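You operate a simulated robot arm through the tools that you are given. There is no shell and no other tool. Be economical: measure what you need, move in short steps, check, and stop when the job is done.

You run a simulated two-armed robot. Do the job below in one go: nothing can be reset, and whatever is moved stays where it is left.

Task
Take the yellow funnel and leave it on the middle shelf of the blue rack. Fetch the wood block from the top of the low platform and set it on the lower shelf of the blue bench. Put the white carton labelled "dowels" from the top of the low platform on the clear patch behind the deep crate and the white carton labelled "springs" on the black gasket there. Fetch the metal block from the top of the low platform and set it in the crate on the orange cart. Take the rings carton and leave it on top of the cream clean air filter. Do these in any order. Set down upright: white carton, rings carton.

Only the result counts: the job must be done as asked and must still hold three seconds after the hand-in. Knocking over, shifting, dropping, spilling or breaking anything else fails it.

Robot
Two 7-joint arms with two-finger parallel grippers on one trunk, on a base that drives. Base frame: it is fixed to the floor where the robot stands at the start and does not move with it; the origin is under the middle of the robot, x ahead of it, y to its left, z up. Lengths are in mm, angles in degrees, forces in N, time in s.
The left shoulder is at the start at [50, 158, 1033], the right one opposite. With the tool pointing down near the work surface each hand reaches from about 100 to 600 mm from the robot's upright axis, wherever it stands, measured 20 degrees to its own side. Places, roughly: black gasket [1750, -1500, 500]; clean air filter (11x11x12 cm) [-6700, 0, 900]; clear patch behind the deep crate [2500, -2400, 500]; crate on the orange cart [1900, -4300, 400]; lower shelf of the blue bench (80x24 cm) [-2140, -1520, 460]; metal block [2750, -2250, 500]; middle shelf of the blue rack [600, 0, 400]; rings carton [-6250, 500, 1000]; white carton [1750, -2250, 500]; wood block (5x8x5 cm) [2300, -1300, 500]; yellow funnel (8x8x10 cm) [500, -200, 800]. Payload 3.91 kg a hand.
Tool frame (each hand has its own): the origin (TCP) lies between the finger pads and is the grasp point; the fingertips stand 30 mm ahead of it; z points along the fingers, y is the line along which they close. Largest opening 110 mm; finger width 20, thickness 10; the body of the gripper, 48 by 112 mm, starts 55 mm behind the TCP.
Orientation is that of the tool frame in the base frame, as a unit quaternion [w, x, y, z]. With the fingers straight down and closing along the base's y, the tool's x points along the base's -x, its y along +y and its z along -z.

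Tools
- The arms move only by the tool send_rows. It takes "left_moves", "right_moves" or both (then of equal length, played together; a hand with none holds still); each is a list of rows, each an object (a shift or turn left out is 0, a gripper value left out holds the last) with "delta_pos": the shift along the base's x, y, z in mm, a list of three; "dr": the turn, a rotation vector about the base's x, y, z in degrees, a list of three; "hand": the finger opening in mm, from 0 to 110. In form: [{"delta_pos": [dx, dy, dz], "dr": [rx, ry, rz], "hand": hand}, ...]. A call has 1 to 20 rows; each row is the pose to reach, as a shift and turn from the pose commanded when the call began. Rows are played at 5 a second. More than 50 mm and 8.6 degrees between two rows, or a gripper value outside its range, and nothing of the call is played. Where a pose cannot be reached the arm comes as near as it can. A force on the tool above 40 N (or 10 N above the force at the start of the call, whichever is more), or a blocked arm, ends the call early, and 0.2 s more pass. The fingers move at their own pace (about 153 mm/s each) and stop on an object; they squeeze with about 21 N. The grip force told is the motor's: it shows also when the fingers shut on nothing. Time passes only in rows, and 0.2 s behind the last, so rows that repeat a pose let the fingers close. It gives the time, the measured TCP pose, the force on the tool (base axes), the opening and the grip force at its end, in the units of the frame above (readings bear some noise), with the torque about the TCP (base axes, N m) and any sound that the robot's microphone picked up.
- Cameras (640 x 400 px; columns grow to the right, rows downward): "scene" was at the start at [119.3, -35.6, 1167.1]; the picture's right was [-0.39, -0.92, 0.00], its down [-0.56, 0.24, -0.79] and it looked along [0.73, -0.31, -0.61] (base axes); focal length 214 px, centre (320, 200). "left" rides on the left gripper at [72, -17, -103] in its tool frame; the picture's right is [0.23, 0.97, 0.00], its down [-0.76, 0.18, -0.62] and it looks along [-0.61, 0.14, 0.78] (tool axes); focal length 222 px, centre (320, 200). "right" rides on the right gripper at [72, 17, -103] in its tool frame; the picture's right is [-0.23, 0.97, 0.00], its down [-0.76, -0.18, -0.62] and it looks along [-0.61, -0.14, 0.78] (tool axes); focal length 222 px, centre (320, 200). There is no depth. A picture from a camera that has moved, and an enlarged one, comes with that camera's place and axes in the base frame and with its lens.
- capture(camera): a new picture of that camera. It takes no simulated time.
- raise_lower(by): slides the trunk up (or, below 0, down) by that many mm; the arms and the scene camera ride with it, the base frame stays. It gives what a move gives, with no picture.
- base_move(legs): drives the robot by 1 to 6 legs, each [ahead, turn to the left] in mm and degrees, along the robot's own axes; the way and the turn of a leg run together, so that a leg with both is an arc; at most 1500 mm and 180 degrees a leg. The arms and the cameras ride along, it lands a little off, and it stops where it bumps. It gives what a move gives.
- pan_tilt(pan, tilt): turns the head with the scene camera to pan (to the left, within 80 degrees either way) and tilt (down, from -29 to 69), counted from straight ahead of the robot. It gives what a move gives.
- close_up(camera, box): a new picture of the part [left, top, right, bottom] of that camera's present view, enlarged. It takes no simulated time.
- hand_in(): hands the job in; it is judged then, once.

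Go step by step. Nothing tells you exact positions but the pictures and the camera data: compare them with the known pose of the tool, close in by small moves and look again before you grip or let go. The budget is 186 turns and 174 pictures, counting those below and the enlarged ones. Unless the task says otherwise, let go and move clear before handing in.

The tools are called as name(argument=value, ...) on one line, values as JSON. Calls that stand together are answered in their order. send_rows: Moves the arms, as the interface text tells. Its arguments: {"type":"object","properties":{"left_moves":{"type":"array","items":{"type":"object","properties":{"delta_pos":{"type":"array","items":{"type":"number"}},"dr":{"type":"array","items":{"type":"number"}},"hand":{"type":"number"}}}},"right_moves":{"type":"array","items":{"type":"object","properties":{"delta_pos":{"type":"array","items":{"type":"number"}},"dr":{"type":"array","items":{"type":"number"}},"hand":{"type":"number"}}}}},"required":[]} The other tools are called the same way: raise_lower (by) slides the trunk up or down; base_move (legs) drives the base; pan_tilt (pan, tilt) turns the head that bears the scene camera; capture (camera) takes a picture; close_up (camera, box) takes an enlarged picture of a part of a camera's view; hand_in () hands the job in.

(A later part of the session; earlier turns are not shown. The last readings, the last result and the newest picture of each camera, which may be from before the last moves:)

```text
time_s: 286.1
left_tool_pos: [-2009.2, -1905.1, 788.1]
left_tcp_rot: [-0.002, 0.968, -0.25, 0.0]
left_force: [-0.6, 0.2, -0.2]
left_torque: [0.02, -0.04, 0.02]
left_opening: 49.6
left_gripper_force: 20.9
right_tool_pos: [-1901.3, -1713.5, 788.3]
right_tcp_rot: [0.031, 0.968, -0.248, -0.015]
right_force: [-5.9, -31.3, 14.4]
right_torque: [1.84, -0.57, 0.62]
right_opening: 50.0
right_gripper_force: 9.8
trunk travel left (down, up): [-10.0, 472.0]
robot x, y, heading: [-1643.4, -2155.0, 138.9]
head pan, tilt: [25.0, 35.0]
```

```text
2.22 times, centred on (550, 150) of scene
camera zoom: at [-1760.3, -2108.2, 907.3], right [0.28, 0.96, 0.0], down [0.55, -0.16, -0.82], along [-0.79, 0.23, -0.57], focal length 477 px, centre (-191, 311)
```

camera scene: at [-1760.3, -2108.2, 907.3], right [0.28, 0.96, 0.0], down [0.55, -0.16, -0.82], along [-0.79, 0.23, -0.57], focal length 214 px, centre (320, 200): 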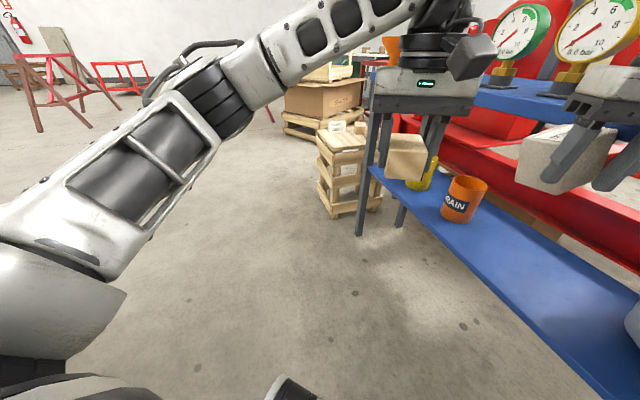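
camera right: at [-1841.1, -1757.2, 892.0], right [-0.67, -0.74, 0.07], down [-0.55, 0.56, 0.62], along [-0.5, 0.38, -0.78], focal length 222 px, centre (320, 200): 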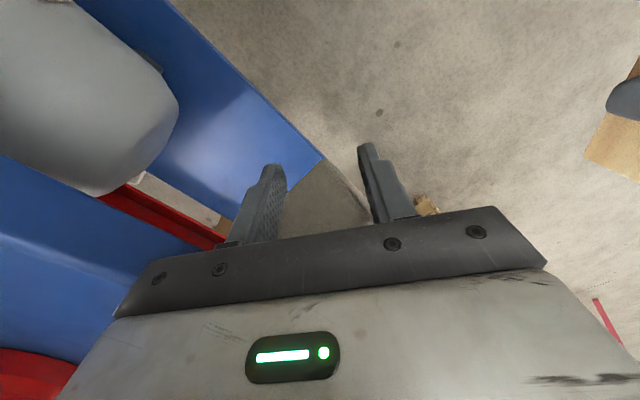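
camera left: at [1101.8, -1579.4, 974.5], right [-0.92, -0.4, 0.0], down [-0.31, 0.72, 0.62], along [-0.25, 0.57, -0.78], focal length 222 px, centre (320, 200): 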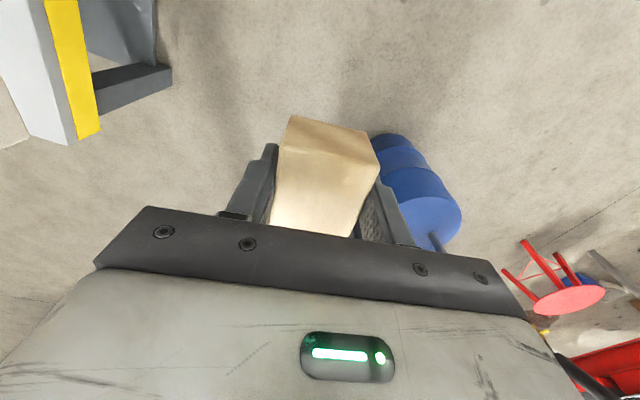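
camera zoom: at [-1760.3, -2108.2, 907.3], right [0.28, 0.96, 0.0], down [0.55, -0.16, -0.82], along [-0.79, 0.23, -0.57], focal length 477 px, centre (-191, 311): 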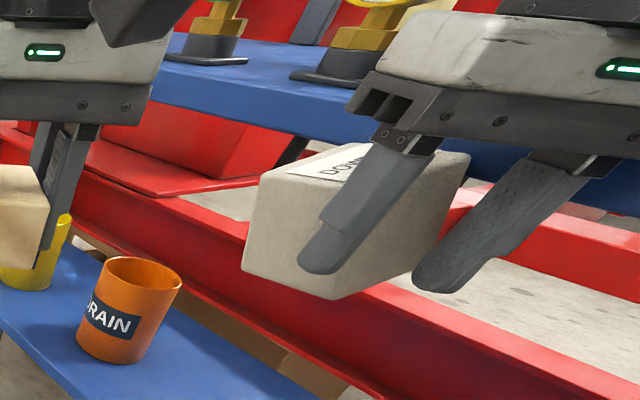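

The carton is wedged between the fingers and the bench edge, pinned by the push. The safest recovery is to slide it up along the edge with the trunk and then push it onto the free bench top. I'll raise a little and look.

raise_lower(by=50)

close_up(camera="scene", box=[440, 60, 640, 260])

```text
time_s: 287.0
left_tool_pos: [-2007.8, -1903.0, 836.6]
left_tcp_rot: [-0.001, 0.968, -0.25, 0.002]
left_force: [0.7, 1.2, -0.9]
left_torque: [0.0, -0.03, 0.04]
left_opening: 49.5
left_gripper_force: 20.4
right_tool_pos: [-1898.8, -1712.1, 836.7]
right_tcp_rot: [0.033, 0.967, -0.251, -0.013]
right_force: [1.1, -23.7, -5.1]
right_torque: [-0.19, -0.19, 0.51]
right_opening: 49.7
right_gripper_force: 9.9
trunk travel left (down, up): [-60.0, 422.0]
robot x, y, heading: [-1646.4, -2155.7, 138.7]
head pan, tilt: [25.0, 35.0]
```

```text
2.00 times, centred on (540, 160) of scene
camera zoom: at [-1760.4, -2106.9, 957.1], right [0.28, 0.96, 0.0], down [0.55, -0.16, -0.82], along [-0.79, 0.23, -0.57], focal length 429 px, centre (-120, 280)
```

zoom: 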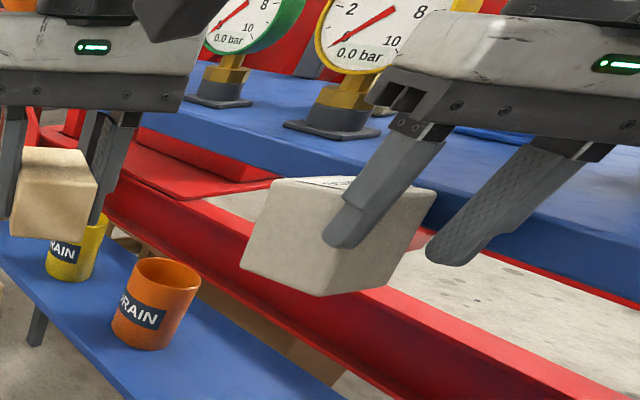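

I need a better view of how the carton sits; I'll use the left hand's camera and the right one.

capture(camera="left")

capture(camera="right")

pan_tilt(pan=-15, tilt=40)

capture(camera="scene")

```text
63 pictures are left
camera left: at [-1937.0, -1924.3, 940.3], right [-0.27, -0.96, 0.0], down [-0.75, 0.21, 0.62], along [-0.6, 0.17, -0.78], focal length 222 px, centre (320, 200)
```

left: 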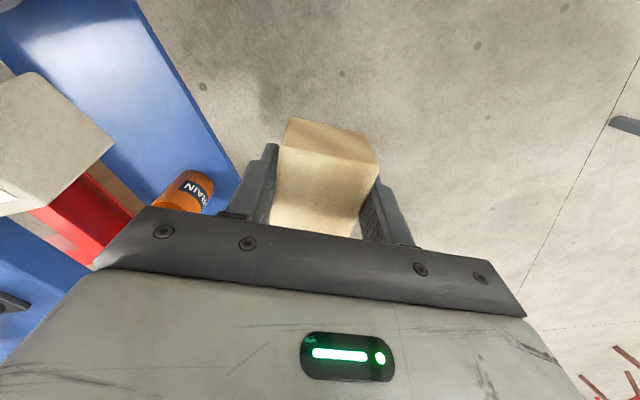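

```text
62 pictures are left
camera right: at [-1840.6, -1754.9, 940.4], right [-0.67, -0.74, 0.07], down [-0.55, 0.56, 0.62], along [-0.49, 0.37, -0.78], focal length 222 px, centre (320, 200)
```

right: 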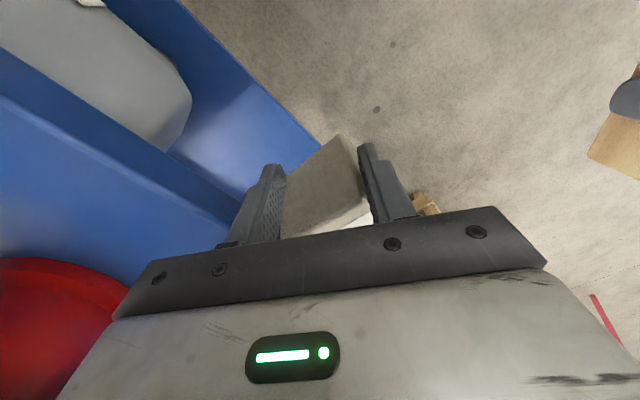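

```text
time_s: 288.1
left_tool_pos: [-2007.8, -1903.2, 835.9]
left_tcp_rot: [-0.002, 0.968, -0.249, 0.0]
left_force: [-0.3, 0.6, -1.2]
left_torque: [-0.03, -0.03, 0.02]
left_opening: 49.5
left_gripper_force: 21.0
right_tool_pos: [-1899.4, -1713.6, 837.7]
right_tcp_rot: [0.032, 0.967, -0.251, -0.014]
right_force: [1.6, -23.3, -5.8]
right_torque: [-0.21, -0.2, 0.51]
right_opening: 49.5
right_gripper_force: 9.9
trunk travel left (down, up): [-60.0, 422.0]
robot x, y, heading: [-1646.4, -2153.3, 138.9]
head pan, tilt: [-15.0, 40.0]
```

```text
61 pictures are left
camera scene: at [-1723.2, -2060.9, 949.6], right [0.83, 0.56, 0.0], down [0.36, -0.53, -0.77], along [-0.43, 0.64, -0.64], focal length 214 px, centre (320, 200)
```

scene: 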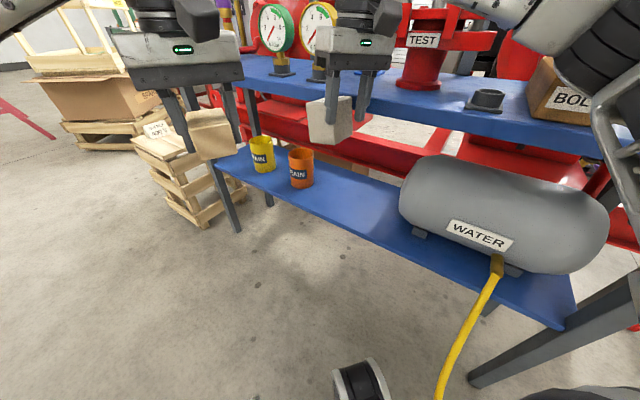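

The bench is pressing on the right finger itself, so the carton is held by the pinch alone, but weakly because I'd commanded 40 mm. I'll command tighter closing, then back the hand away from the bench.

send_rows(right_moves=[{"hand": 30}, {"hand": 15}, {"hand": 5}, {"hand": 5}])

capture(camera="right")

```text
time_s: 288.6
left_tool_pos: [-2008.7, -1904.8, 836.6]
left_tcp_rot: [-0.002, 0.969, -0.249, 0.001]
left_force: [0.8, 0.1, -1.0]
left_torque: [-0.03, -0.02, -0.01]
left_opening: 49.6
left_gripper_force: 21.2
right_tool_pos: [-1902.0, -1722.1, 837.1]
right_tcp_rot: [0.038, 0.97, -0.238, -0.011]
right_force: [0.5, -27.4, -2.2]
right_torque: [-0.03, -0.09, 0.46]
right_opening: 26.0
right_gripper_force: 11.0
trunk travel left (down, up): [-60.0, 422.0]
robot x, y, heading: [-1644.3, -2154.0, 139.2]
head pan, tilt: [-15.0, 40.0]
stopped in row 2 (right hand): the force on the tool passed its limit at 44 N (the readings are from after the stop); the commanded pose is now the measured one
```

```text
60 pictures are left
camera right: at [-1842.0, -1761.9, 941.5], right [-0.65, -0.75, 0.08], down [-0.57, 0.55, 0.61], along [-0.5, 0.35, -0.79], focal length 222 px, centre (320, 200)
```

right: 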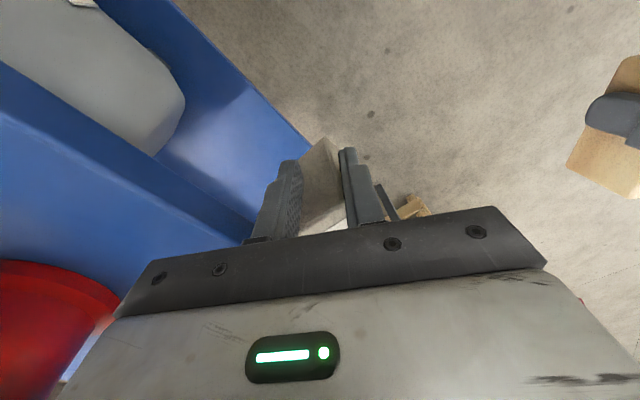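

The squeeze is pushing the carton out towards the bench, so it's now pinned between the fingertips and the bench edge. It followed the hand up before, so I'll ease the grip to just hold and raise in small steps.

raise_lower(by=35)

close_up(camera="scene", box=[260, 40, 440, 180])

```text
time_s: 289.4
left_tool_pos: [-2008.3, -1905.8, 872.2]
left_tcp_rot: [-0.003, 0.968, -0.249, 0.001]
left_force: [0.1, -0.1, -0.7]
left_torque: [0.02, -0.02, 0.02]
left_opening: 49.4
left_gripper_force: 20.8
right_tool_pos: [-1901.6, -1721.8, 873.3]
right_tcp_rot: [0.041, 0.97, -0.241, -0.011]
right_force: [0.9, -36.6, 2.2]
right_torque: [-1.03, -0.03, 0.63]
right_opening: 30.9
right_gripper_force: 16.2
trunk travel left (down, up): [-95.0, 387.0]
robot x, y, heading: [-1646.0, -2156.3, 138.9]
head pan, tilt: [-15.0, 40.0]
```

```text
2.86 times, centred on (350, 110) of scene
camera zoom: at [-1723.2, -2062.3, 984.9], right [0.83, 0.56, 0.0], down [0.36, -0.53, -0.77], along [-0.43, 0.64, -0.64], focal length 613 px, centre (234, 457)
```

zoom: 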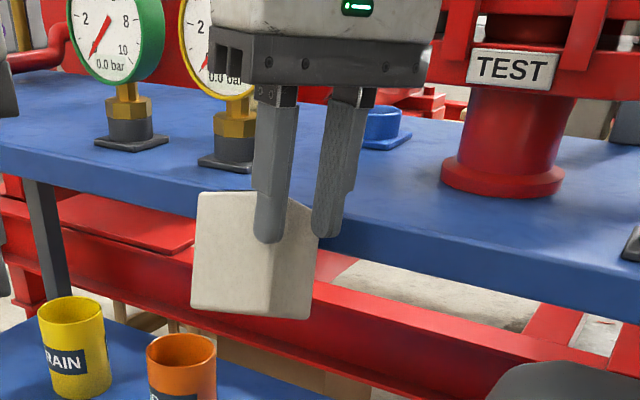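

The carton follows upward with some slip; its bottom is now about 25 mm below the bench surface. Raising another 50.

raise_lower(by=45)

close_up(camera="scene", box=[260, 40, 440, 180])

```text
time_s: 290.2
left_tool_pos: [-2009.5, -1902.3, 916.6]
left_tcp_rot: [-0.001, 0.968, -0.249, 0.002]
left_force: [-0.7, -0.3, -0.2]
left_torque: [0.0, -0.01, 0.03]
left_opening: 49.6
left_gripper_force: 21.1
right_tool_pos: [-1900.4, -1715.0, 915.7]
right_tcp_rot: [0.036, 0.968, -0.246, -0.013]
right_force: [-0.2, 0.9, 0.3]
right_torque: [-0.01, 0.02, 0.01]
right_opening: 15.0
right_gripper_force: 0.1
trunk travel left (down, up): [-140.0, 342.0]
robot x, y, heading: [-1646.2, -2157.0, 138.9]
head pan, tilt: [-15.0, 40.0]
```

```text
2.86 times, centred on (350, 110) of scene
camera zoom: at [-1723.2, -2059.6, 1029.4], right [0.83, 0.56, 0.0], down [0.36, -0.53, -0.77], along [-0.43, 0.64, -0.64], focal length 613 px, centre (234, 457)
```

zoom: 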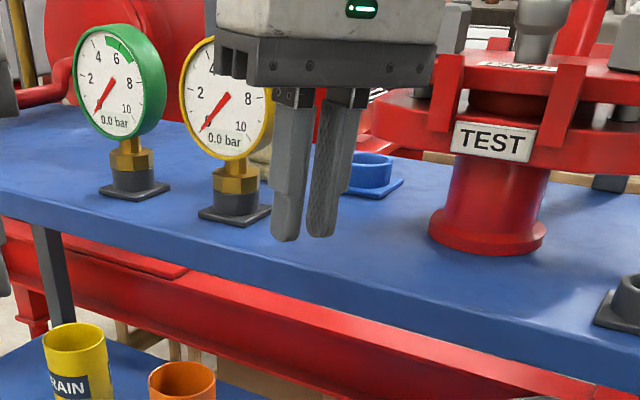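

The carton slipped free. I need to find where it went.

pan_tilt(pan=-12, tilt=35)

capture(camera="scene")

capture(camera="right")

capture(camera="left")

```text
time_s: 290.9
left_tool_pos: [-2009.2, -1904.2, 916.5]
left_tcp_rot: [-0.001, 0.968, -0.25, 0.001]
left_force: [0.7, -0.4, -0.9]
left_torque: [0.01, -0.02, -0.02]
left_opening: 49.5
left_gripper_force: 21.2
right_tool_pos: [-1901.2, -1715.1, 916.6]
right_tcp_rot: [0.036, 0.969, -0.244, -0.014]
right_force: [0.2, -0.5, -0.1]
right_torque: [-0.02, -0.01, 0.02]
right_opening: 15.0
right_gripper_force: 0.0
trunk travel left (down, up): [-140.0, 342.0]
robot x, y, heading: [-1646.8, -2153.1, 139.0]
head pan, tilt: [-12.0, 35.0]
```

```text
57 pictures are left
camera scene: at [-1728.6, -2060.1, 1037.0], right [0.8, 0.6, 0.0], down [0.34, -0.46, -0.82], along [-0.49, 0.66, -0.57], focal length 214 px, centre (320, 200)
```

scene: 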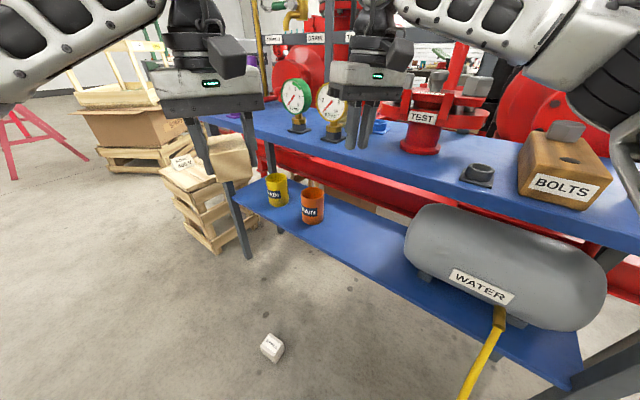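

```text
56 pictures are left
camera right: at [-1841.1, -1756.9, 1020.3], right [-0.66, -0.75, 0.08], down [-0.56, 0.56, 0.61], along [-0.5, 0.36, -0.79], focal length 222 px, centre (320, 200)
```

right: 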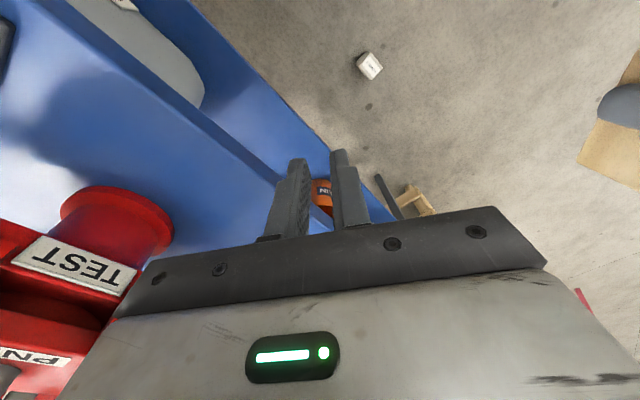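

```text
55 pictures are left
camera left: at [-1937.1, -1923.6, 1019.9], right [-0.27, -0.96, 0.0], down [-0.75, 0.21, 0.62], along [-0.6, 0.17, -0.78], focal length 222 px, centre (320, 200)
```

left: 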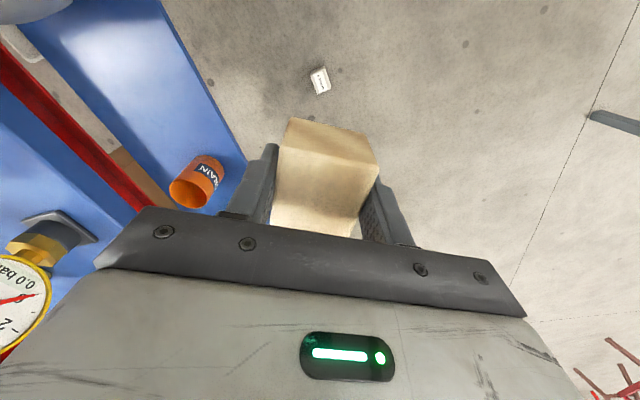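

The dowels carton lies on the floor near (-2110,-1877). I'll check its attitude, since I may be able to pick it up from the floor with the arm hanging beside the base.

close_up(camera="scene", box=[230, 310, 320, 380])

```text
5.71 times, centred on (275, 345) of scene
camera zoom: at [-1728.6, -2060.1, 1037.0], right [0.8, 0.6, 0.0], down [0.34, -0.46, -0.82], along [-0.49, 0.66, -0.57], focal length 1226 px, centre (577, -629)
```

zoom: 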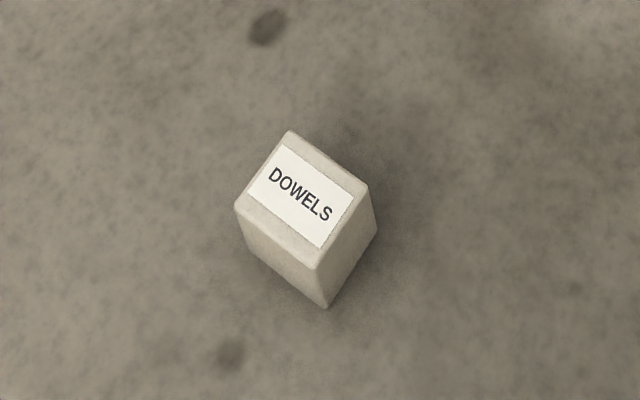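

It landed upright, label up, near (-2105,-1873). First I'll set down the wood block: retract the right hand well away from the bench.

send_rows(right_moves=[{"delta_pos": [10, -40, 10]}, {"delta_pos": [30, -75, 20]}, {"delta_pos": [70, -75, 30]}, {"delta_pos": [110, -60, 40]}, {"delta_pos": [150, -40, 40]}, {"delta_pos": [185, -15, 40]}, {"delta_pos": [202, 0, 40]}, {"delta_pos": [202, 0, 40]}])

```text
time_s: 292.7
left_tool_pos: [-2008.4, -1902.8, 916.9]
left_tcp_rot: [0.0, 0.968, -0.249, 0.001]
left_force: [-0.2, 0.6, 0.1]
left_torque: [-0.04, 0.02, -0.01]
left_opening: 49.4
left_gripper_force: 21.3
right_tool_pos: [-1700.4, -1714.9, 956.9]
right_tcp_rot: [0.037, 0.969, -0.245, -0.011]
right_force: [0.1, -0.7, -0.5]
right_torque: [0.01, -0.02, -0.01]
right_opening: 15.1
right_gripper_force: 0.0
trunk travel left (down, up): [-140.0, 342.0]
robot x, y, heading: [-1646.8, -2156.1, 138.9]
head pan, tilt: [-12.0, 35.0]
```

Now turning to face the bench.

base_move(legs=[[0, -49]])

```text
time_s: 295.3
left_tool_pos: [-1691.7, -1717.2, 917.1]
left_tcp_rot: [0.0, 0.777, -0.63, 0.002]
left_force: [-0.3, 0.3, -0.7]
left_torque: [-0.03, 0.01, 0.0]
left_opening: 49.3
left_gripper_force: 20.9
right_tool_pos: [-1346.7, -1826.0, 957.7]
right_tcp_rot: [0.028, 0.778, -0.627, -0.025]
right_force: [-0.4, 0.3, -0.2]
right_torque: [0.02, 0.01, 0.01]
right_opening: 15.2
right_gripper_force: 0.1
trunk travel left (down, up): [-140.0, 342.0]
robot x, y, heading: [-1648.0, -2155.5, 89.7]
head pan, tilt: [-12.0, 35.0]
```

Moving the left hand out to the left, in front of the free stretch of shelf.

send_rows(left_moves=[{"delta_pos": [-20, -39, 0], "dr": [0, 0, -6]}, {"delta_pos": [-62, -45, 0], "dr": [0, 0, -12]}, {"delta_pos": [-105, -45, 0], "dr": [0, 0, -12]}, {"delta_pos": [-148, -45, 0], "dr": [0, 0, -12]}, {"delta_pos": [-190, -45, 0], "dr": [0, 0, -12]}, {"delta_pos": [-232, -45, 0], "dr": [0, 0, -12]}, {"delta_pos": [-268, -45, 0], "dr": [0, 0, -12]}, {"delta_pos": [-268, -45, 0], "dr": [0, 0, -12]}])

raise_lower(by=-135)

```text
time_s: 297.1
left_tool_pos: [-1959.5, -1760.7, 915.7]
left_tcp_rot: [0.0, -0.706, 0.708, -0.001]
left_force: [-0.1, 0.0, -0.5]
left_torque: [0.02, 0.0, 0.0]
left_opening: 49.8
left_gripper_force: 20.8
right_tool_pos: [-1347.5, -1827.2, 957.5]
right_tcp_rot: [0.028, 0.778, -0.628, -0.026]
right_force: [-0.6, 0.1, -0.5]
right_torque: [-0.01, -0.01, 0.0]
right_opening: 15.3
right_gripper_force: 0.0
trunk travel left (down, up): [-140.0, 342.0]
robot x, y, heading: [-1643.0, -2156.3, 89.6]
head pan, tilt: [-12.0, 35.0]
```

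```text
time_s: 298.8
left_tool_pos: [-1959.7, -1761.9, 780.0]
left_tcp_rot: [-0.001, -0.706, 0.708, -0.002]
left_force: [-0.3, -0.7, -0.3]
left_torque: [0.0, -0.02, 0.0]
left_opening: 49.6
left_gripper_force: 21.8
right_tool_pos: [-1347.8, -1827.0, 821.2]
right_tcp_rot: [0.028, 0.778, -0.627, -0.027]
right_force: [0.0, 0.3, 0.0]
right_torque: [0.01, 0.0, -0.01]
right_opening: 14.9
right_gripper_force: 0.0
trunk travel left (down, up): [-5.0, 477.0]
robot x, y, heading: [-1645.6, -2153.9, 89.8]
head pan, tilt: [-12.0, 35.0]
```

Lowering in front of the bench and pitching the block's hand forward by 35°.

send_rows(left_moves=[{"delta_pos": [0, 0, -45]}, {"delta_pos": [0, 0, -90], "dr": [7, 0, 0]}, {"delta_pos": [0, -5, -130], "dr": [14, 0, 0]}, {"delta_pos": [0, -5, -165], "dr": [21, 0, 0]}, {"delta_pos": [0, -5, -195], "dr": [28, 0, 0]}, {"delta_pos": [0, 0, -220], "dr": [35, 0, 0]}, {"delta_pos": [0, 0, -225], "dr": [35, 0, 0]}])

pan_tilt(pan=35, tilt=35)

capture(camera="scene")

```text
time_s: 300.4
left_tool_pos: [-1959.4, -1761.2, 554.6]
left_tcp_rot: [0.213, -0.674, 0.675, 0.211]
left_force: [0.3, -0.5, -0.3]
left_torque: [-0.01, 0.01, -0.01]
left_opening: 49.6
left_gripper_force: 21.0
right_tool_pos: [-1348.2, -1826.5, 822.6]
right_tcp_rot: [0.029, 0.779, -0.626, -0.026]
right_force: [0.4, 0.1, -0.4]
right_torque: [-0.05, 0.02, 0.0]
right_opening: 15.1
right_gripper_force: 0.1
trunk travel left (down, up): [-5.0, 477.0]
robot x, y, heading: [-1646.8, -2155.2, 89.6]
head pan, tilt: [-12.0, 35.0]
```

```text
time_s: 301.5
left_tool_pos: [-1959.7, -1761.2, 554.2]
left_tcp_rot: [0.212, -0.673, 0.676, 0.211]
left_force: [0.2, -0.4, -0.4]
left_torque: [-0.01, -0.01, -0.03]
left_opening: 49.4
left_gripper_force: 21.1
right_tool_pos: [-1348.7, -1826.3, 821.5]
right_tcp_rot: [0.028, 0.778, -0.626, -0.026]
right_force: [0.0, 0.3, 0.0]
right_torque: [0.0, 0.01, -0.04]
right_opening: 15.2
right_gripper_force: 0.0
trunk travel left (down, up): [-5.0, 477.0]
robot x, y, heading: [-1646.3, -2155.7, 89.9]
head pan, tilt: [35.0, 35.0]
```

```text
53 pictures are left
camera scene: at [-1695.4, -2044.3, 902.0], right [0.82, 0.57, 0.0], down [0.33, -0.47, -0.82], along [-0.47, 0.67, -0.57], focal length 214 px, centre (320, 200)
```

scene: 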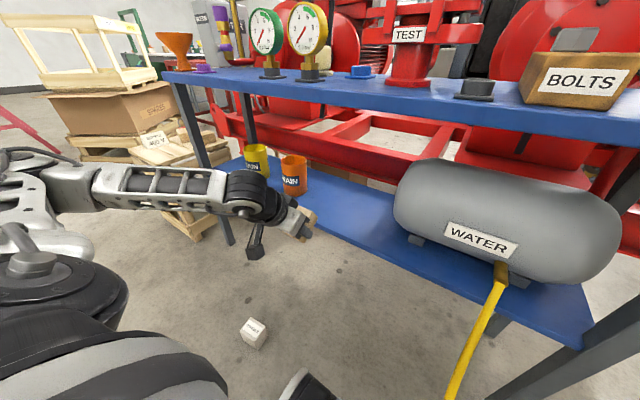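

The posture is good. I'll raise slightly for clearance, enter over the shelf, and look.

send_rows(left_moves=[{"delta_pos": [0, 10, 30]}, {"delta_pos": [-5, 55, 35]}, {"delta_pos": [-10, 100, 35]}, {"delta_pos": [-10, 145, 35]}, {"delta_pos": [-10, 185, 35]}, {"delta_pos": [-10, 185, 35]}])

close_up(camera="scene", box=[200, 120, 420, 280])

capture(camera="left")

```text
time_s: 302.9
left_tool_pos: [-1968.1, -1575.7, 588.7]
left_tcp_rot: [0.212, -0.674, 0.676, 0.211]
left_force: [-0.7, 0.3, -0.2]
left_torque: [0.01, -0.02, 0.0]
left_opening: 49.5
left_gripper_force: 21.1
right_tool_pos: [-1346.7, -1826.7, 821.8]
right_tcp_rot: [0.027, 0.779, -0.626, -0.026]
right_force: [0.7, -0.5, -0.3]
right_torque: [-0.03, -0.01, -0.02]
right_opening: 15.3
right_gripper_force: 0.2
trunk travel left (down, up): [-5.0, 477.0]
robot x, y, heading: [-1645.0, -2152.8, 89.6]
head pan, tilt: [35.0, 35.0]
```

```text
2.50 times, centred on (310, 200) of scene
camera zoom: at [-1695.4, -2044.3, 902.0], right [0.82, 0.57, 0.0], down [0.33, -0.47, -0.82], along [-0.47, 0.67, -0.57], focal length 536 px, centre (345, 200)
```

zoom: 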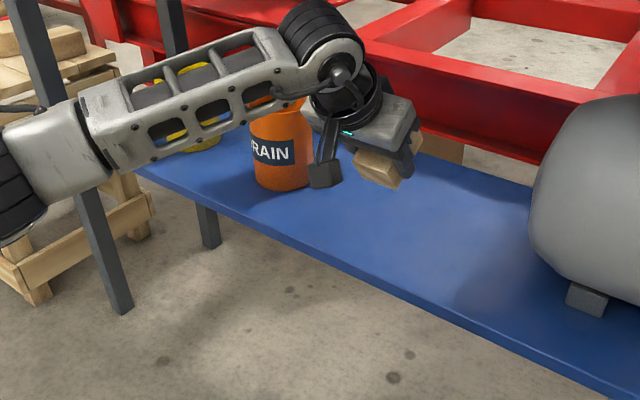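

```text
51 pictures are left
camera left: at [-1951.5, -1694.4, 632.0], right [-0.97, -0.18, -0.13], down [-0.18, 0.27, 0.95], along [-0.14, 0.95, -0.3], focal length 222 px, centre (320, 200)
```

left: 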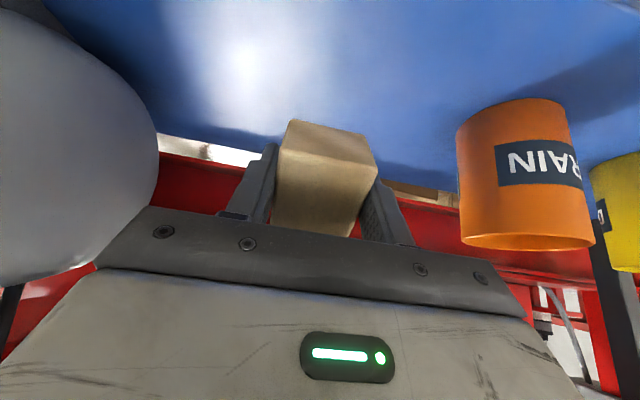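

The block is over the free part of the shelf. Lowering until contact.

send_rows(left_moves=[{"delta_pos": [0, 12, -20]}, {"delta_pos": [0, 12, -38]}, {"delta_pos": [0, 12, -50]}, {"delta_pos": [0, 12, -58]}, {"delta_pos": [0, 12, -64]}, {"delta_pos": [0, 12, -70]}, {"delta_pos": [0, 12, -75]}, {"delta_pos": [0, 12, -80]}, {"delta_pos": [0, 12, -80]}])

capture(camera="left")

```text
time_s: 304.9
left_tool_pos: [-1971.4, -1564.6, 508.9]
left_tcp_rot: [-0.212, 0.675, -0.674, -0.212]
left_force: [-0.6, 0.2, -0.6]
left_torque: [-0.02, -0.01, 0.02]
left_opening: 49.5
left_gripper_force: 21.4
right_tool_pos: [-1347.2, -1825.4, 821.6]
right_tcp_rot: [0.029, 0.778, -0.627, -0.026]
right_force: [-1.0, 0.3, -0.7]
right_torque: [-0.05, 0.03, 0.03]
right_opening: 14.9
right_gripper_force: 0.0
trunk travel left (down, up): [-5.0, 477.0]
robot x, y, heading: [-1641.2, -2155.6, 89.8]
head pan, tilt: [35.0, 35.0]
```

```text
50 pictures are left
camera left: at [-1954.1, -1683.4, 553.0], right [-0.97, -0.18, -0.13], down [-0.18, 0.27, 0.95], along [-0.14, 0.95, -0.3], focal length 222 px, centre (320, 200)
```

left: 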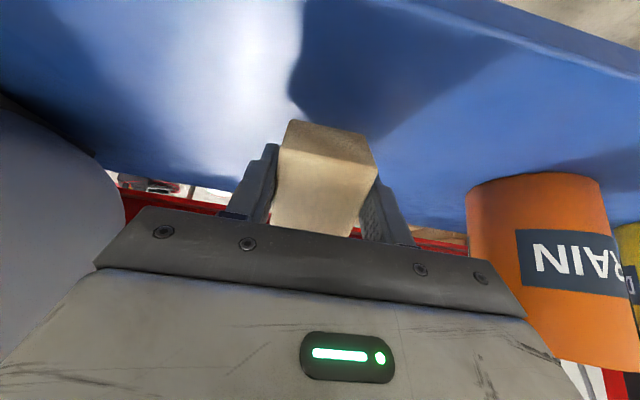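

Still not touching; continuing down in small steps.

send_rows(left_moves=[{"delta_pos": [0, 0, -5]}, {"delta_pos": [0, 0, -10]}, {"delta_pos": [0, 0, -14]}, {"delta_pos": [0, 0, -18]}, {"delta_pos": [0, 0, -22]}, {"delta_pos": [0, 0, -26]}])

capture(camera="left")

```text
time_s: 306.3
left_tool_pos: [-1970.6, -1563.5, 489.8]
left_tcp_rot: [-0.215, 0.674, -0.673, -0.215]
left_force: [-1.3, -8.4, 29.5]
left_torque: [-0.19, 0.36, 0.06]
left_opening: 49.5
left_gripper_force: 21.0
right_tool_pos: [-1347.8, -1827.5, 822.5]
right_tcp_rot: [0.028, 0.778, -0.627, -0.028]
right_force: [-0.2, -1.2, 0.4]
right_torque: [-0.02, -0.03, 0.01]
right_opening: 14.8
right_gripper_force: 0.0
trunk travel left (down, up): [-5.0, 477.0]
robot x, y, heading: [-1643.1, -2154.7, 89.8]
head pan, tilt: [35.0, 35.0]
```

```text
49 pictures are left
camera left: at [-1953.7, -1682.6, 532.5], right [-0.97, -0.18, -0.13], down [-0.18, 0.26, 0.95], along [-0.14, 0.95, -0.29], focal length 222 px, centre (320, 200)
```

left: 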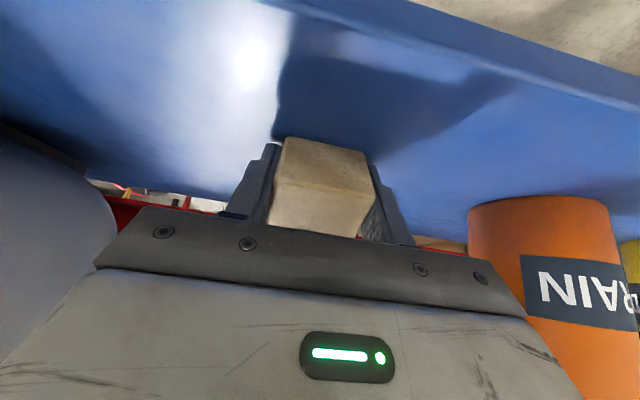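

Contact: the block has turned toward flat in the grip. Opening now.

send_rows(left_moves=[{"hand": 52}, {"hand": 58}, {"hand": 70}, {"hand": 90}, {"hand": 100}, {"hand": 100}])

capture(camera="left")

```text
time_s: 307.4
left_tool_pos: [-1962.3, -1561.6, 490.9]
left_tcp_rot: [0.222, -0.669, 0.677, 0.211]
left_force: [3.7, -7.0, 12.0]
left_torque: [-0.13, 0.51, 0.37]
left_opening: 97.5
left_gripper_force: 0.0
right_tool_pos: [-1346.4, -1827.5, 821.0]
right_tcp_rot: [0.029, 0.778, -0.627, -0.027]
right_force: [-0.8, -0.1, -0.8]
right_torque: [-0.05, 0.0, -0.02]
right_opening: 15.0
right_gripper_force: 0.0
trunk travel left (down, up): [-5.0, 477.0]
robot x, y, heading: [-1641.1, -2155.5, 89.6]
head pan, tilt: [35.0, 35.0]
stopped in row 5 (left hand): the force on the tool passed its limit at 61 N (the readings are from after the stop); the commanded pose is now the measured one
```

```text
48 pictures are left
camera left: at [-1947.6, -1681.4, 532.6], right [-0.97, -0.17, -0.14], down [-0.18, 0.26, 0.95], along [-0.12, 0.95, -0.28], focal length 222 px, centre (320, 200)
```

left: 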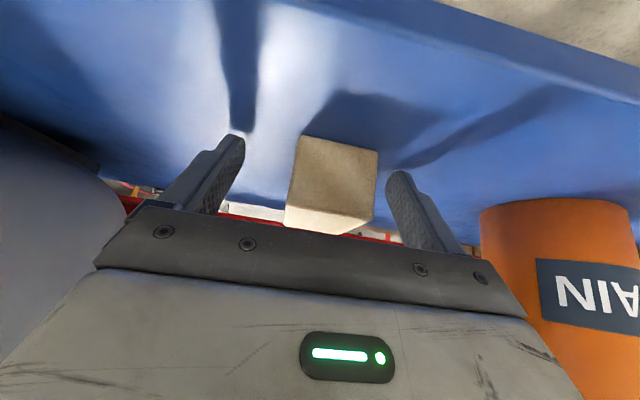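

Released. Lifting a touch and withdrawing straight back.

send_rows(left_moves=[{"delta_pos": [0, 0, 8]}, {"delta_pos": [0, -10, 14]}, {"delta_pos": [0, -50, 18]}, {"delta_pos": [0, -95, 24]}, {"delta_pos": [0, -140, 40]}, {"delta_pos": [0, -185, 60]}, {"delta_pos": [0, -205, 90]}, {"delta_pos": [0, -205, 90]}])

close_up(camera="scene", box=[200, 120, 420, 280])

```text
time_s: 309.2
left_tool_pos: [-1963.4, -1767.7, 580.0]
left_tcp_rot: [0.22, -0.67, 0.678, 0.21]
left_force: [-0.1, 0.4, 0.3]
left_torque: [0.01, 0.01, 0.0]
left_opening: 100.0
left_gripper_force: 0.1
right_tool_pos: [-1347.2, -1826.9, 821.8]
right_tcp_rot: [0.028, 0.779, -0.626, -0.027]
right_force: [0.4, 0.0, -0.3]
right_torque: [0.02, -0.02, 0.01]
right_opening: 14.9
right_gripper_force: 0.2
trunk travel left (down, up): [-5.0, 477.0]
robot x, y, heading: [-1642.8, -2155.4, 89.7]
head pan, tilt: [35.0, 35.0]
```

```text
2.50 times, centred on (310, 200) of scene
camera zoom: at [-1695.0, -2044.3, 902.0], right [0.82, 0.57, 0.0], down [0.33, -0.47, -0.82], along [-0.47, 0.67, -0.57], focal length 536 px, centre (345, 200)
```

zoom: 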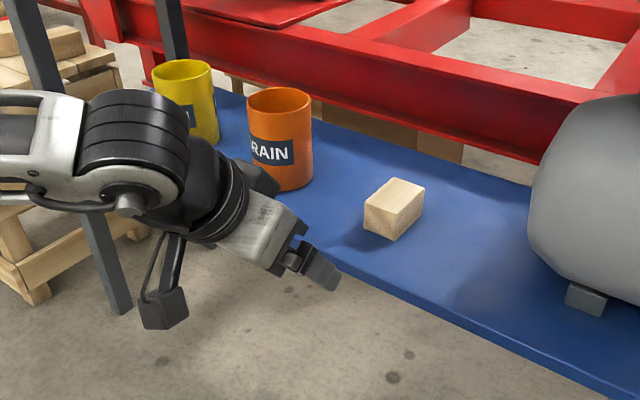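

The wood block lies flat on the shelf. Now I'll test how low the left hand can reach over the carton on the floor; first I point it down again above the spot.

send_rows(left_moves=[{"delta_pos": [-20, -15, 20], "dr": [-8, 0, 0]}, {"delta_pos": [-45, -35, 30], "dr": [-16, 0, 0]}, {"delta_pos": [-75, -55, 30], "dr": [-24, 0, 0]}, {"delta_pos": [-105, -80, 20], "dr": [-32, 0, 0]}, {"delta_pos": [-130, -100, -10], "dr": [-36, 0, 0]}, {"delta_pos": [-140, -105, -50], "dr": [-36, 0, 0]}, {"delta_pos": [-140, -105, -95], "dr": [-36, 0, 0]}, {"delta_pos": [-140, -105, -140], "dr": [-36, 0, 0]}, {"delta_pos": [-140, -105, -185], "dr": [-36, 0, 0]}, {"delta_pos": [-140, -105, -230], "dr": [-36, 0, 0]}, {"delta_pos": [-140, -105, -275], "dr": [-36, 0, 0]}])

capture(camera="left")

```text
time_s: 311.6
left_tool_pos: [-2107.2, -1872.8, 302.1]
left_tcp_rot: [0.002, -0.705, 0.71, -0.009]
left_force: [0.2, 0.1, 0.4]
left_torque: [0.01, -0.03, 0.0]
left_opening: 99.8
left_gripper_force: 0.1
right_tool_pos: [-1346.6, -1827.0, 821.3]
right_tcp_rot: [0.027, 0.778, -0.627, -0.027]
right_force: [-0.2, -0.2, 0.7]
right_torque: [0.07, 0.0, 0.02]
right_opening: 14.7
right_gripper_force: 0.0
trunk travel left (down, up): [-5.0, 477.0]
robot x, y, heading: [-1649.2, -2154.1, 89.4]
head pan, tilt: [35.0, 35.0]
```

```text
46 pictures are left
camera left: at [-2090.4, -1943.5, 405.8], right [-0.98, -0.22, -0.01], down [-0.18, 0.77, 0.61], along [-0.13, 0.6, -0.79], focal length 222 px, centre (320, 200)
```

left: 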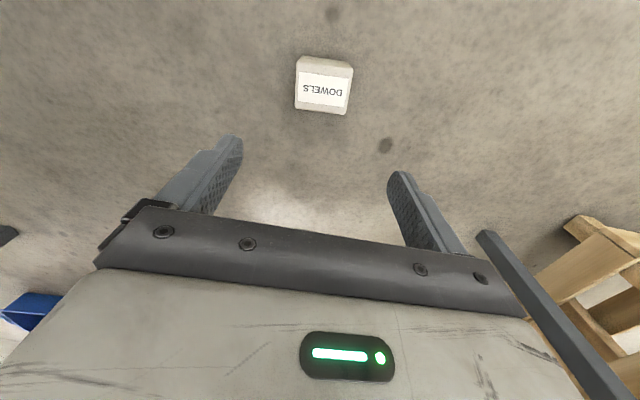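

It reaches z≈302 easily with the carton straight below. Descending to grip it.

send_rows(left_moves=[{"delta_pos": [-2, -3, -45], "hand": 108}, {"delta_pos": [-2, -3, -90]}, {"delta_pos": [-2, -3, -135]}, {"delta_pos": [-2, -3, -180]}, {"delta_pos": [-2, -3, -215]}, {"delta_pos": [-2, -3, -240]}, {"delta_pos": [-2, -3, -250]}, {"delta_pos": [-2, -3, -250]}])

capture(camera="left")

```text
time_s: 313.4
left_tool_pos: [-2078.4, -1915.0, 125.0]
left_tcp_rot: [0.003, -0.706, 0.708, -0.007]
left_force: [0.3, -0.6, 0.0]
left_torque: [0.01, 0.02, 0.01]
left_opening: 107.9
left_gripper_force: 0.1
left hand out of reach, approached as far as the arm can: row 3, 4, 5, 6, 7, 8
right_tool_pos: [-1347.1, -1828.0, 821.9]
right_tcp_rot: [0.028, 0.778, -0.627, -0.027]
right_force: [-0.8, 0.3, -0.4]
right_torque: [0.0, 0.04, 0.01]
right_opening: 15.0
right_gripper_force: 0.2
trunk travel left (down, up): [-5.0, 477.0]
robot x, y, heading: [-1644.8, -2153.7, 89.8]
head pan, tilt: [35.0, 35.0]
```

```text
45 pictures are left
camera left: at [-2063.5, -1986.7, 230.0], right [-0.97, -0.22, -0.01], down [-0.18, 0.77, 0.62], along [-0.13, 0.6, -0.79], focal length 222 px, centre (320, 200)
```

left: 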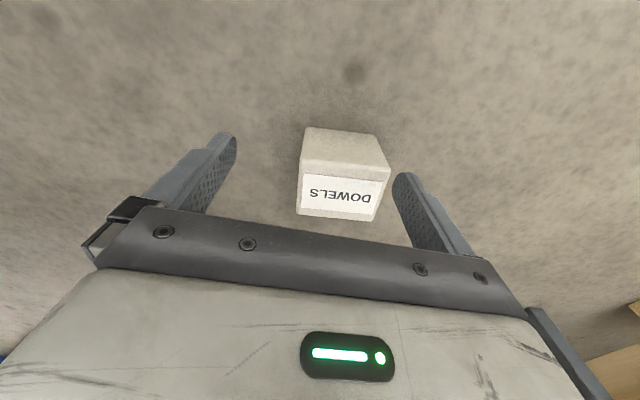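

The hand got to z=125, limited by reach; closer to the shoulder it will go lower. I'll raise the hand, turn the base parallel to the bench (heading 0) and back up so the carton lies just left of the base.

send_rows(left_moves=[{"delta_pos": [0, 0, 45]}, {"delta_pos": [0, 0, 90]}, {"delta_pos": [0, 0, 135]}, {"delta_pos": [10, 0, 180]}, {"delta_pos": [30, 10, 225]}, {"delta_pos": [60, 20, 260]}, {"delta_pos": [90, 35, 295]}, {"delta_pos": [120, 50, 330]}, {"delta_pos": [150, 65, 365]}, {"delta_pos": [180, 80, 400]}, {"delta_pos": [210, 90, 435]}, {"delta_pos": [240, 100, 470]}, {"delta_pos": [270, 105, 505]}, {"delta_pos": [283, 110, 540]}, {"delta_pos": [283, 110, 560]}])

```text
refused: row 5 steps farther than a row can; nothing moved
```

send_rows(left_moves=[{"delta_pos": [0, 0, 45]}, {"delta_pos": [0, 0, 90]}, {"delta_pos": [0, 0, 135]}, {"delta_pos": [10, 0, 175]}, {"delta_pos": [30, 8, 210]}, {"delta_pos": [55, 16, 245]}, {"delta_pos": [80, 25, 280]}, {"delta_pos": [108, 38, 315]}, {"delta_pos": [136, 50, 345]}, {"delta_pos": [165, 62, 375]}, {"delta_pos": [194, 74, 405]}, {"delta_pos": [223, 86, 435]}, {"delta_pos": [252, 98, 465]}, {"delta_pos": [280, 108, 500]}, {"delta_pos": [283, 110, 545]}, {"delta_pos": [283, 110, 560]}])

```text
time_s: 316.8
left_tool_pos: [-1795.8, -1806.0, 686.0]
left_tcp_rot: [0.002, -0.705, 0.709, -0.01]
left_force: [-0.4, -0.6, 0.2]
left_torque: [0.0, 0.0, 0.0]
left_opening: 107.7
left_gripper_force: 0.2
right_tool_pos: [-1346.4, -1826.5, 823.3]
right_tcp_rot: [0.028, 0.778, -0.627, -0.026]
right_force: [0.6, 1.1, 0.4]
right_torque: [0.01, 0.0, 0.03]
right_opening: 15.1
right_gripper_force: 0.1
trunk travel left (down, up): [-5.0, 477.0]
robot x, y, heading: [-1646.2, -2154.1, 89.5]
head pan, tilt: [35.0, 35.0]
```

base_move(legs=[[0, -80], [-529, 0], [0, -9.5]])

pan_tilt(pan=60, tilt=60)

capture(camera="scene")

capture(camera="left")

```text
time_s: 324.0
left_tool_pos: [-1822.0, -2086.9, 684.8]
left_tcp_rot: [-0.005, -0.001, 1.0, -0.008]
left_force: [-0.5, 0.1, 0.6]
left_torque: [0.0, 0.0, 0.0]
left_opening: 108.0
left_gripper_force: 0.0
right_tool_pos: [-1840.2, -2534.9, 821.1]
right_tcp_rot: [-0.003, -0.11, 0.993, 0.038]
right_force: [0.3, -1.1, -0.2]
right_torque: [-0.03, 0.01, -0.02]
right_opening: 15.1
right_gripper_force: 0.1
trunk travel left (down, up): [-5.0, 477.0]
robot x, y, heading: [-2171.0, -2242.7, 0.1]
head pan, tilt: [35.0, 35.0]
```

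```text
time_s: 324.9
left_tool_pos: [-1822.5, -2087.4, 684.6]
left_tcp_rot: [-0.005, -0.001, 1.0, -0.008]
left_force: [0.4, 0.2, 0.1]
left_torque: [0.0, -0.04, 0.0]
left_opening: 108.1
left_gripper_force: 0.1
right_tool_pos: [-1839.9, -2535.5, 822.9]
right_tcp_rot: [-0.001, -0.11, 0.993, 0.038]
right_force: [0.5, -0.7, -0.4]
right_torque: [-0.01, -0.05, 0.0]
right_opening: 15.3
right_gripper_force: 0.1
trunk travel left (down, up): [-5.0, 477.0]
robot x, y, heading: [-2167.6, -2234.2, -0.2]
head pan, tilt: [60.0, 60.0]
```

```text
44 pictures are left
camera scene: at [-2097.4, -2183.9, 867.8], right [0.87, -0.5, 0.0], down [-0.43, -0.75, -0.5], along [0.25, 0.43, -0.87], focal length 214 px, centre (320, 200)
```

scene: 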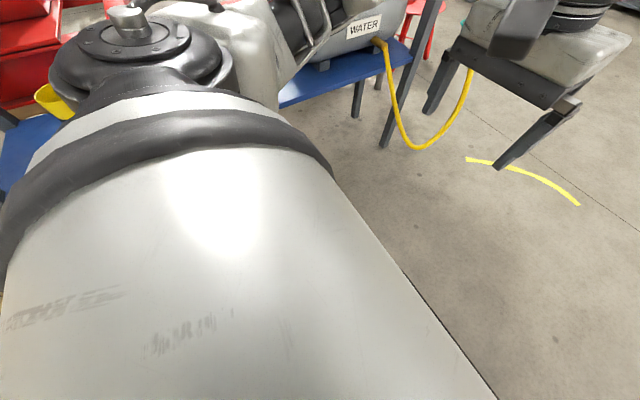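

```text
43 pictures are left
camera left: at [-1894.1, -2101.9, 790.1], right [-0.23, 0.97, -0.01], down [0.77, 0.19, 0.61], along [0.6, 0.13, -0.79], focal length 222 px, centre (320, 200)
```

left: 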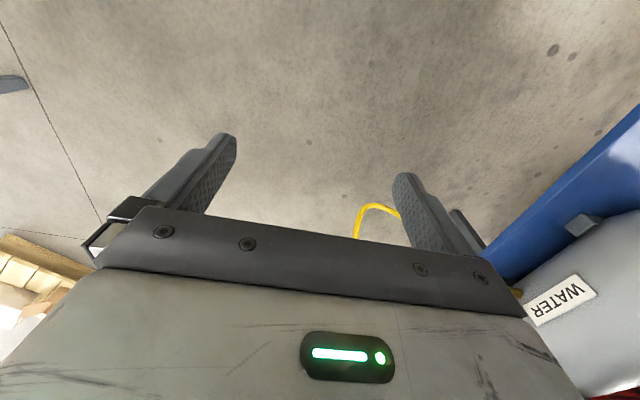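

The robot is parallel to the bench. I'll move the left hand out above the carton and part-way down.

send_rows(left_moves=[{"delta_pos": [-15, 40, 0], "hand": 92, "dr": [0.9, 0.6, 0]}, {"delta_pos": [-30, 85, 0]}, {"delta_pos": [-50, 130, 0]}, {"delta_pos": [-80, 165, 0]}, {"delta_pos": [-115, 190, 0]}, {"delta_pos": [-155, 205, 0]}, {"delta_pos": [-200, 211, 0]}, {"delta_pos": [-243, 211, -10]}, {"delta_pos": [-285, 211, -25]}, {"delta_pos": [-285, 211, -70]}, {"delta_pos": [-285, 211, -115]}, {"delta_pos": [-285, 211, -160]}, {"delta_pos": [-285, 211, -205]}, {"delta_pos": [-285, 211, -250]}, {"delta_pos": [-285, 211, -295]}, {"delta_pos": [-285, 211, -340]}, {"delta_pos": [-285, 211, -380]}, {"delta_pos": [-285, 211, -380]}])

capture(camera="left")

```text
time_s: 328.7
left_tool_pos: [-2098.5, -1866.6, 317.6]
left_tcp_rot: [-0.008, 0.0, 1.0, -0.011]
left_force: [0.4, 0.1, 0.1]
left_torque: [0.0, 0.02, -0.01]
left_opening: 92.2
left_gripper_force: 0.0
left hand out of reach, approached as far as the arm can: row 7, 8, 9, 10, 11, 12, 13, 14, 17, 18
right_tool_pos: [-1840.1, -2535.5, 822.0]
right_tcp_rot: [-0.001, -0.111, 0.993, 0.039]
right_force: [0.4, -1.0, -0.7]
right_torque: [0.0, 0.02, 0.04]
right_opening: 15.0
right_gripper_force: 0.0
trunk travel left (down, up): [-5.0, 477.0]
robot x, y, heading: [-2170.3, -2239.0, 0.0]
head pan, tilt: [60.0, 60.0]
```

```text
42 pictures are left
camera left: at [-2168.4, -1882.1, 421.9], right [-0.23, 0.97, -0.01], down [0.77, 0.19, 0.61], along [0.59, 0.13, -0.79], focal length 222 px, centre (320, 200)
```

left: 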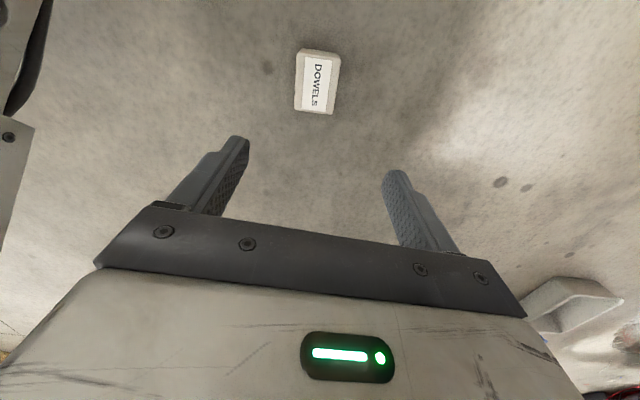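

The carton is straight below at (-2110,-1877). Trying to go on down.

send_rows(left_moves=[{"delta_pos": [-5, -5, -40]}, {"delta_pos": [-11, -10, -85]}, {"delta_pos": [-11, -10, -130]}, {"delta_pos": [-11, -10, -175]}, {"delta_pos": [-11, -10, -200]}, {"delta_pos": [-11, -10, -200]}])

```text
time_s: 330.1
left_tool_pos: [-2110.1, -1876.4, 115.1]
left_tcp_rot: [-0.005, 0.0, 1.0, -0.008]
left_force: [-0.3, -0.4, 0.2]
left_torque: [0.04, 0.0, -0.03]
left_opening: 91.8
left_gripper_force: 0.1
left hand out of reach, approached as far as the arm can: row 1, 2
right_tool_pos: [-1839.9, -2535.6, 822.3]
right_tcp_rot: [-0.002, -0.11, 0.993, 0.038]
right_force: [-0.4, -0.1, 0.3]
right_torque: [0.02, 0.01, -0.01]
right_opening: 15.2
right_gripper_force: 0.1
trunk travel left (down, up): [-5.0, 477.0]
robot x, y, heading: [-2171.1, -2239.8, 0.1]
head pan, tilt: [60.0, 60.0]
```

It reached z=115 exactly over the carton. A check, then down the last 60 mm.

capture(camera="left")

send_rows(left_moves=[{"delta_pos": [0, 0, -20]}, {"delta_pos": [0, 0, -40]}, {"delta_pos": [0, 0, -60]}, {"delta_pos": [0, 0, -60]}])

```text
41 pictures are left
camera left: at [-2180.4, -1892.2, 220.1], right [-0.23, 0.97, -0.01], down [0.77, 0.19, 0.61], along [0.6, 0.13, -0.79], focal length 222 px, centre (320, 200)
```

left: 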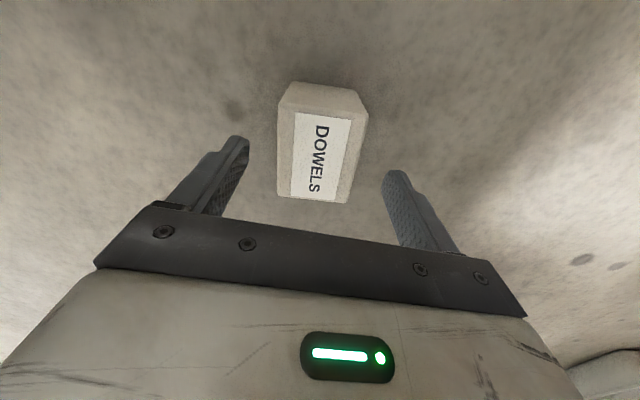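

```text
time_s: 331.1
left_tool_pos: [-2110.0, -1875.8, 56.7]
left_tcp_rot: [-0.005, 0.0, 1.0, -0.007]
left_force: [-1.2, 0.0, 0.7]
left_torque: [0.0, 0.01, -0.01]
left_opening: 92.0
left_gripper_force: 0.1
right_tool_pos: [-1839.9, -2536.2, 821.3]
right_tcp_rot: [-0.002, -0.111, 0.993, 0.039]
right_force: [-0.7, -0.6, -0.2]
right_torque: [0.01, -0.05, 0.0]
right_opening: 15.3
right_gripper_force: 0.1
trunk travel left (down, up): [-5.0, 477.0]
robot x, y, heading: [-2172.6, -2238.6, 0.1]
head pan, tilt: [60.0, 60.0]
```

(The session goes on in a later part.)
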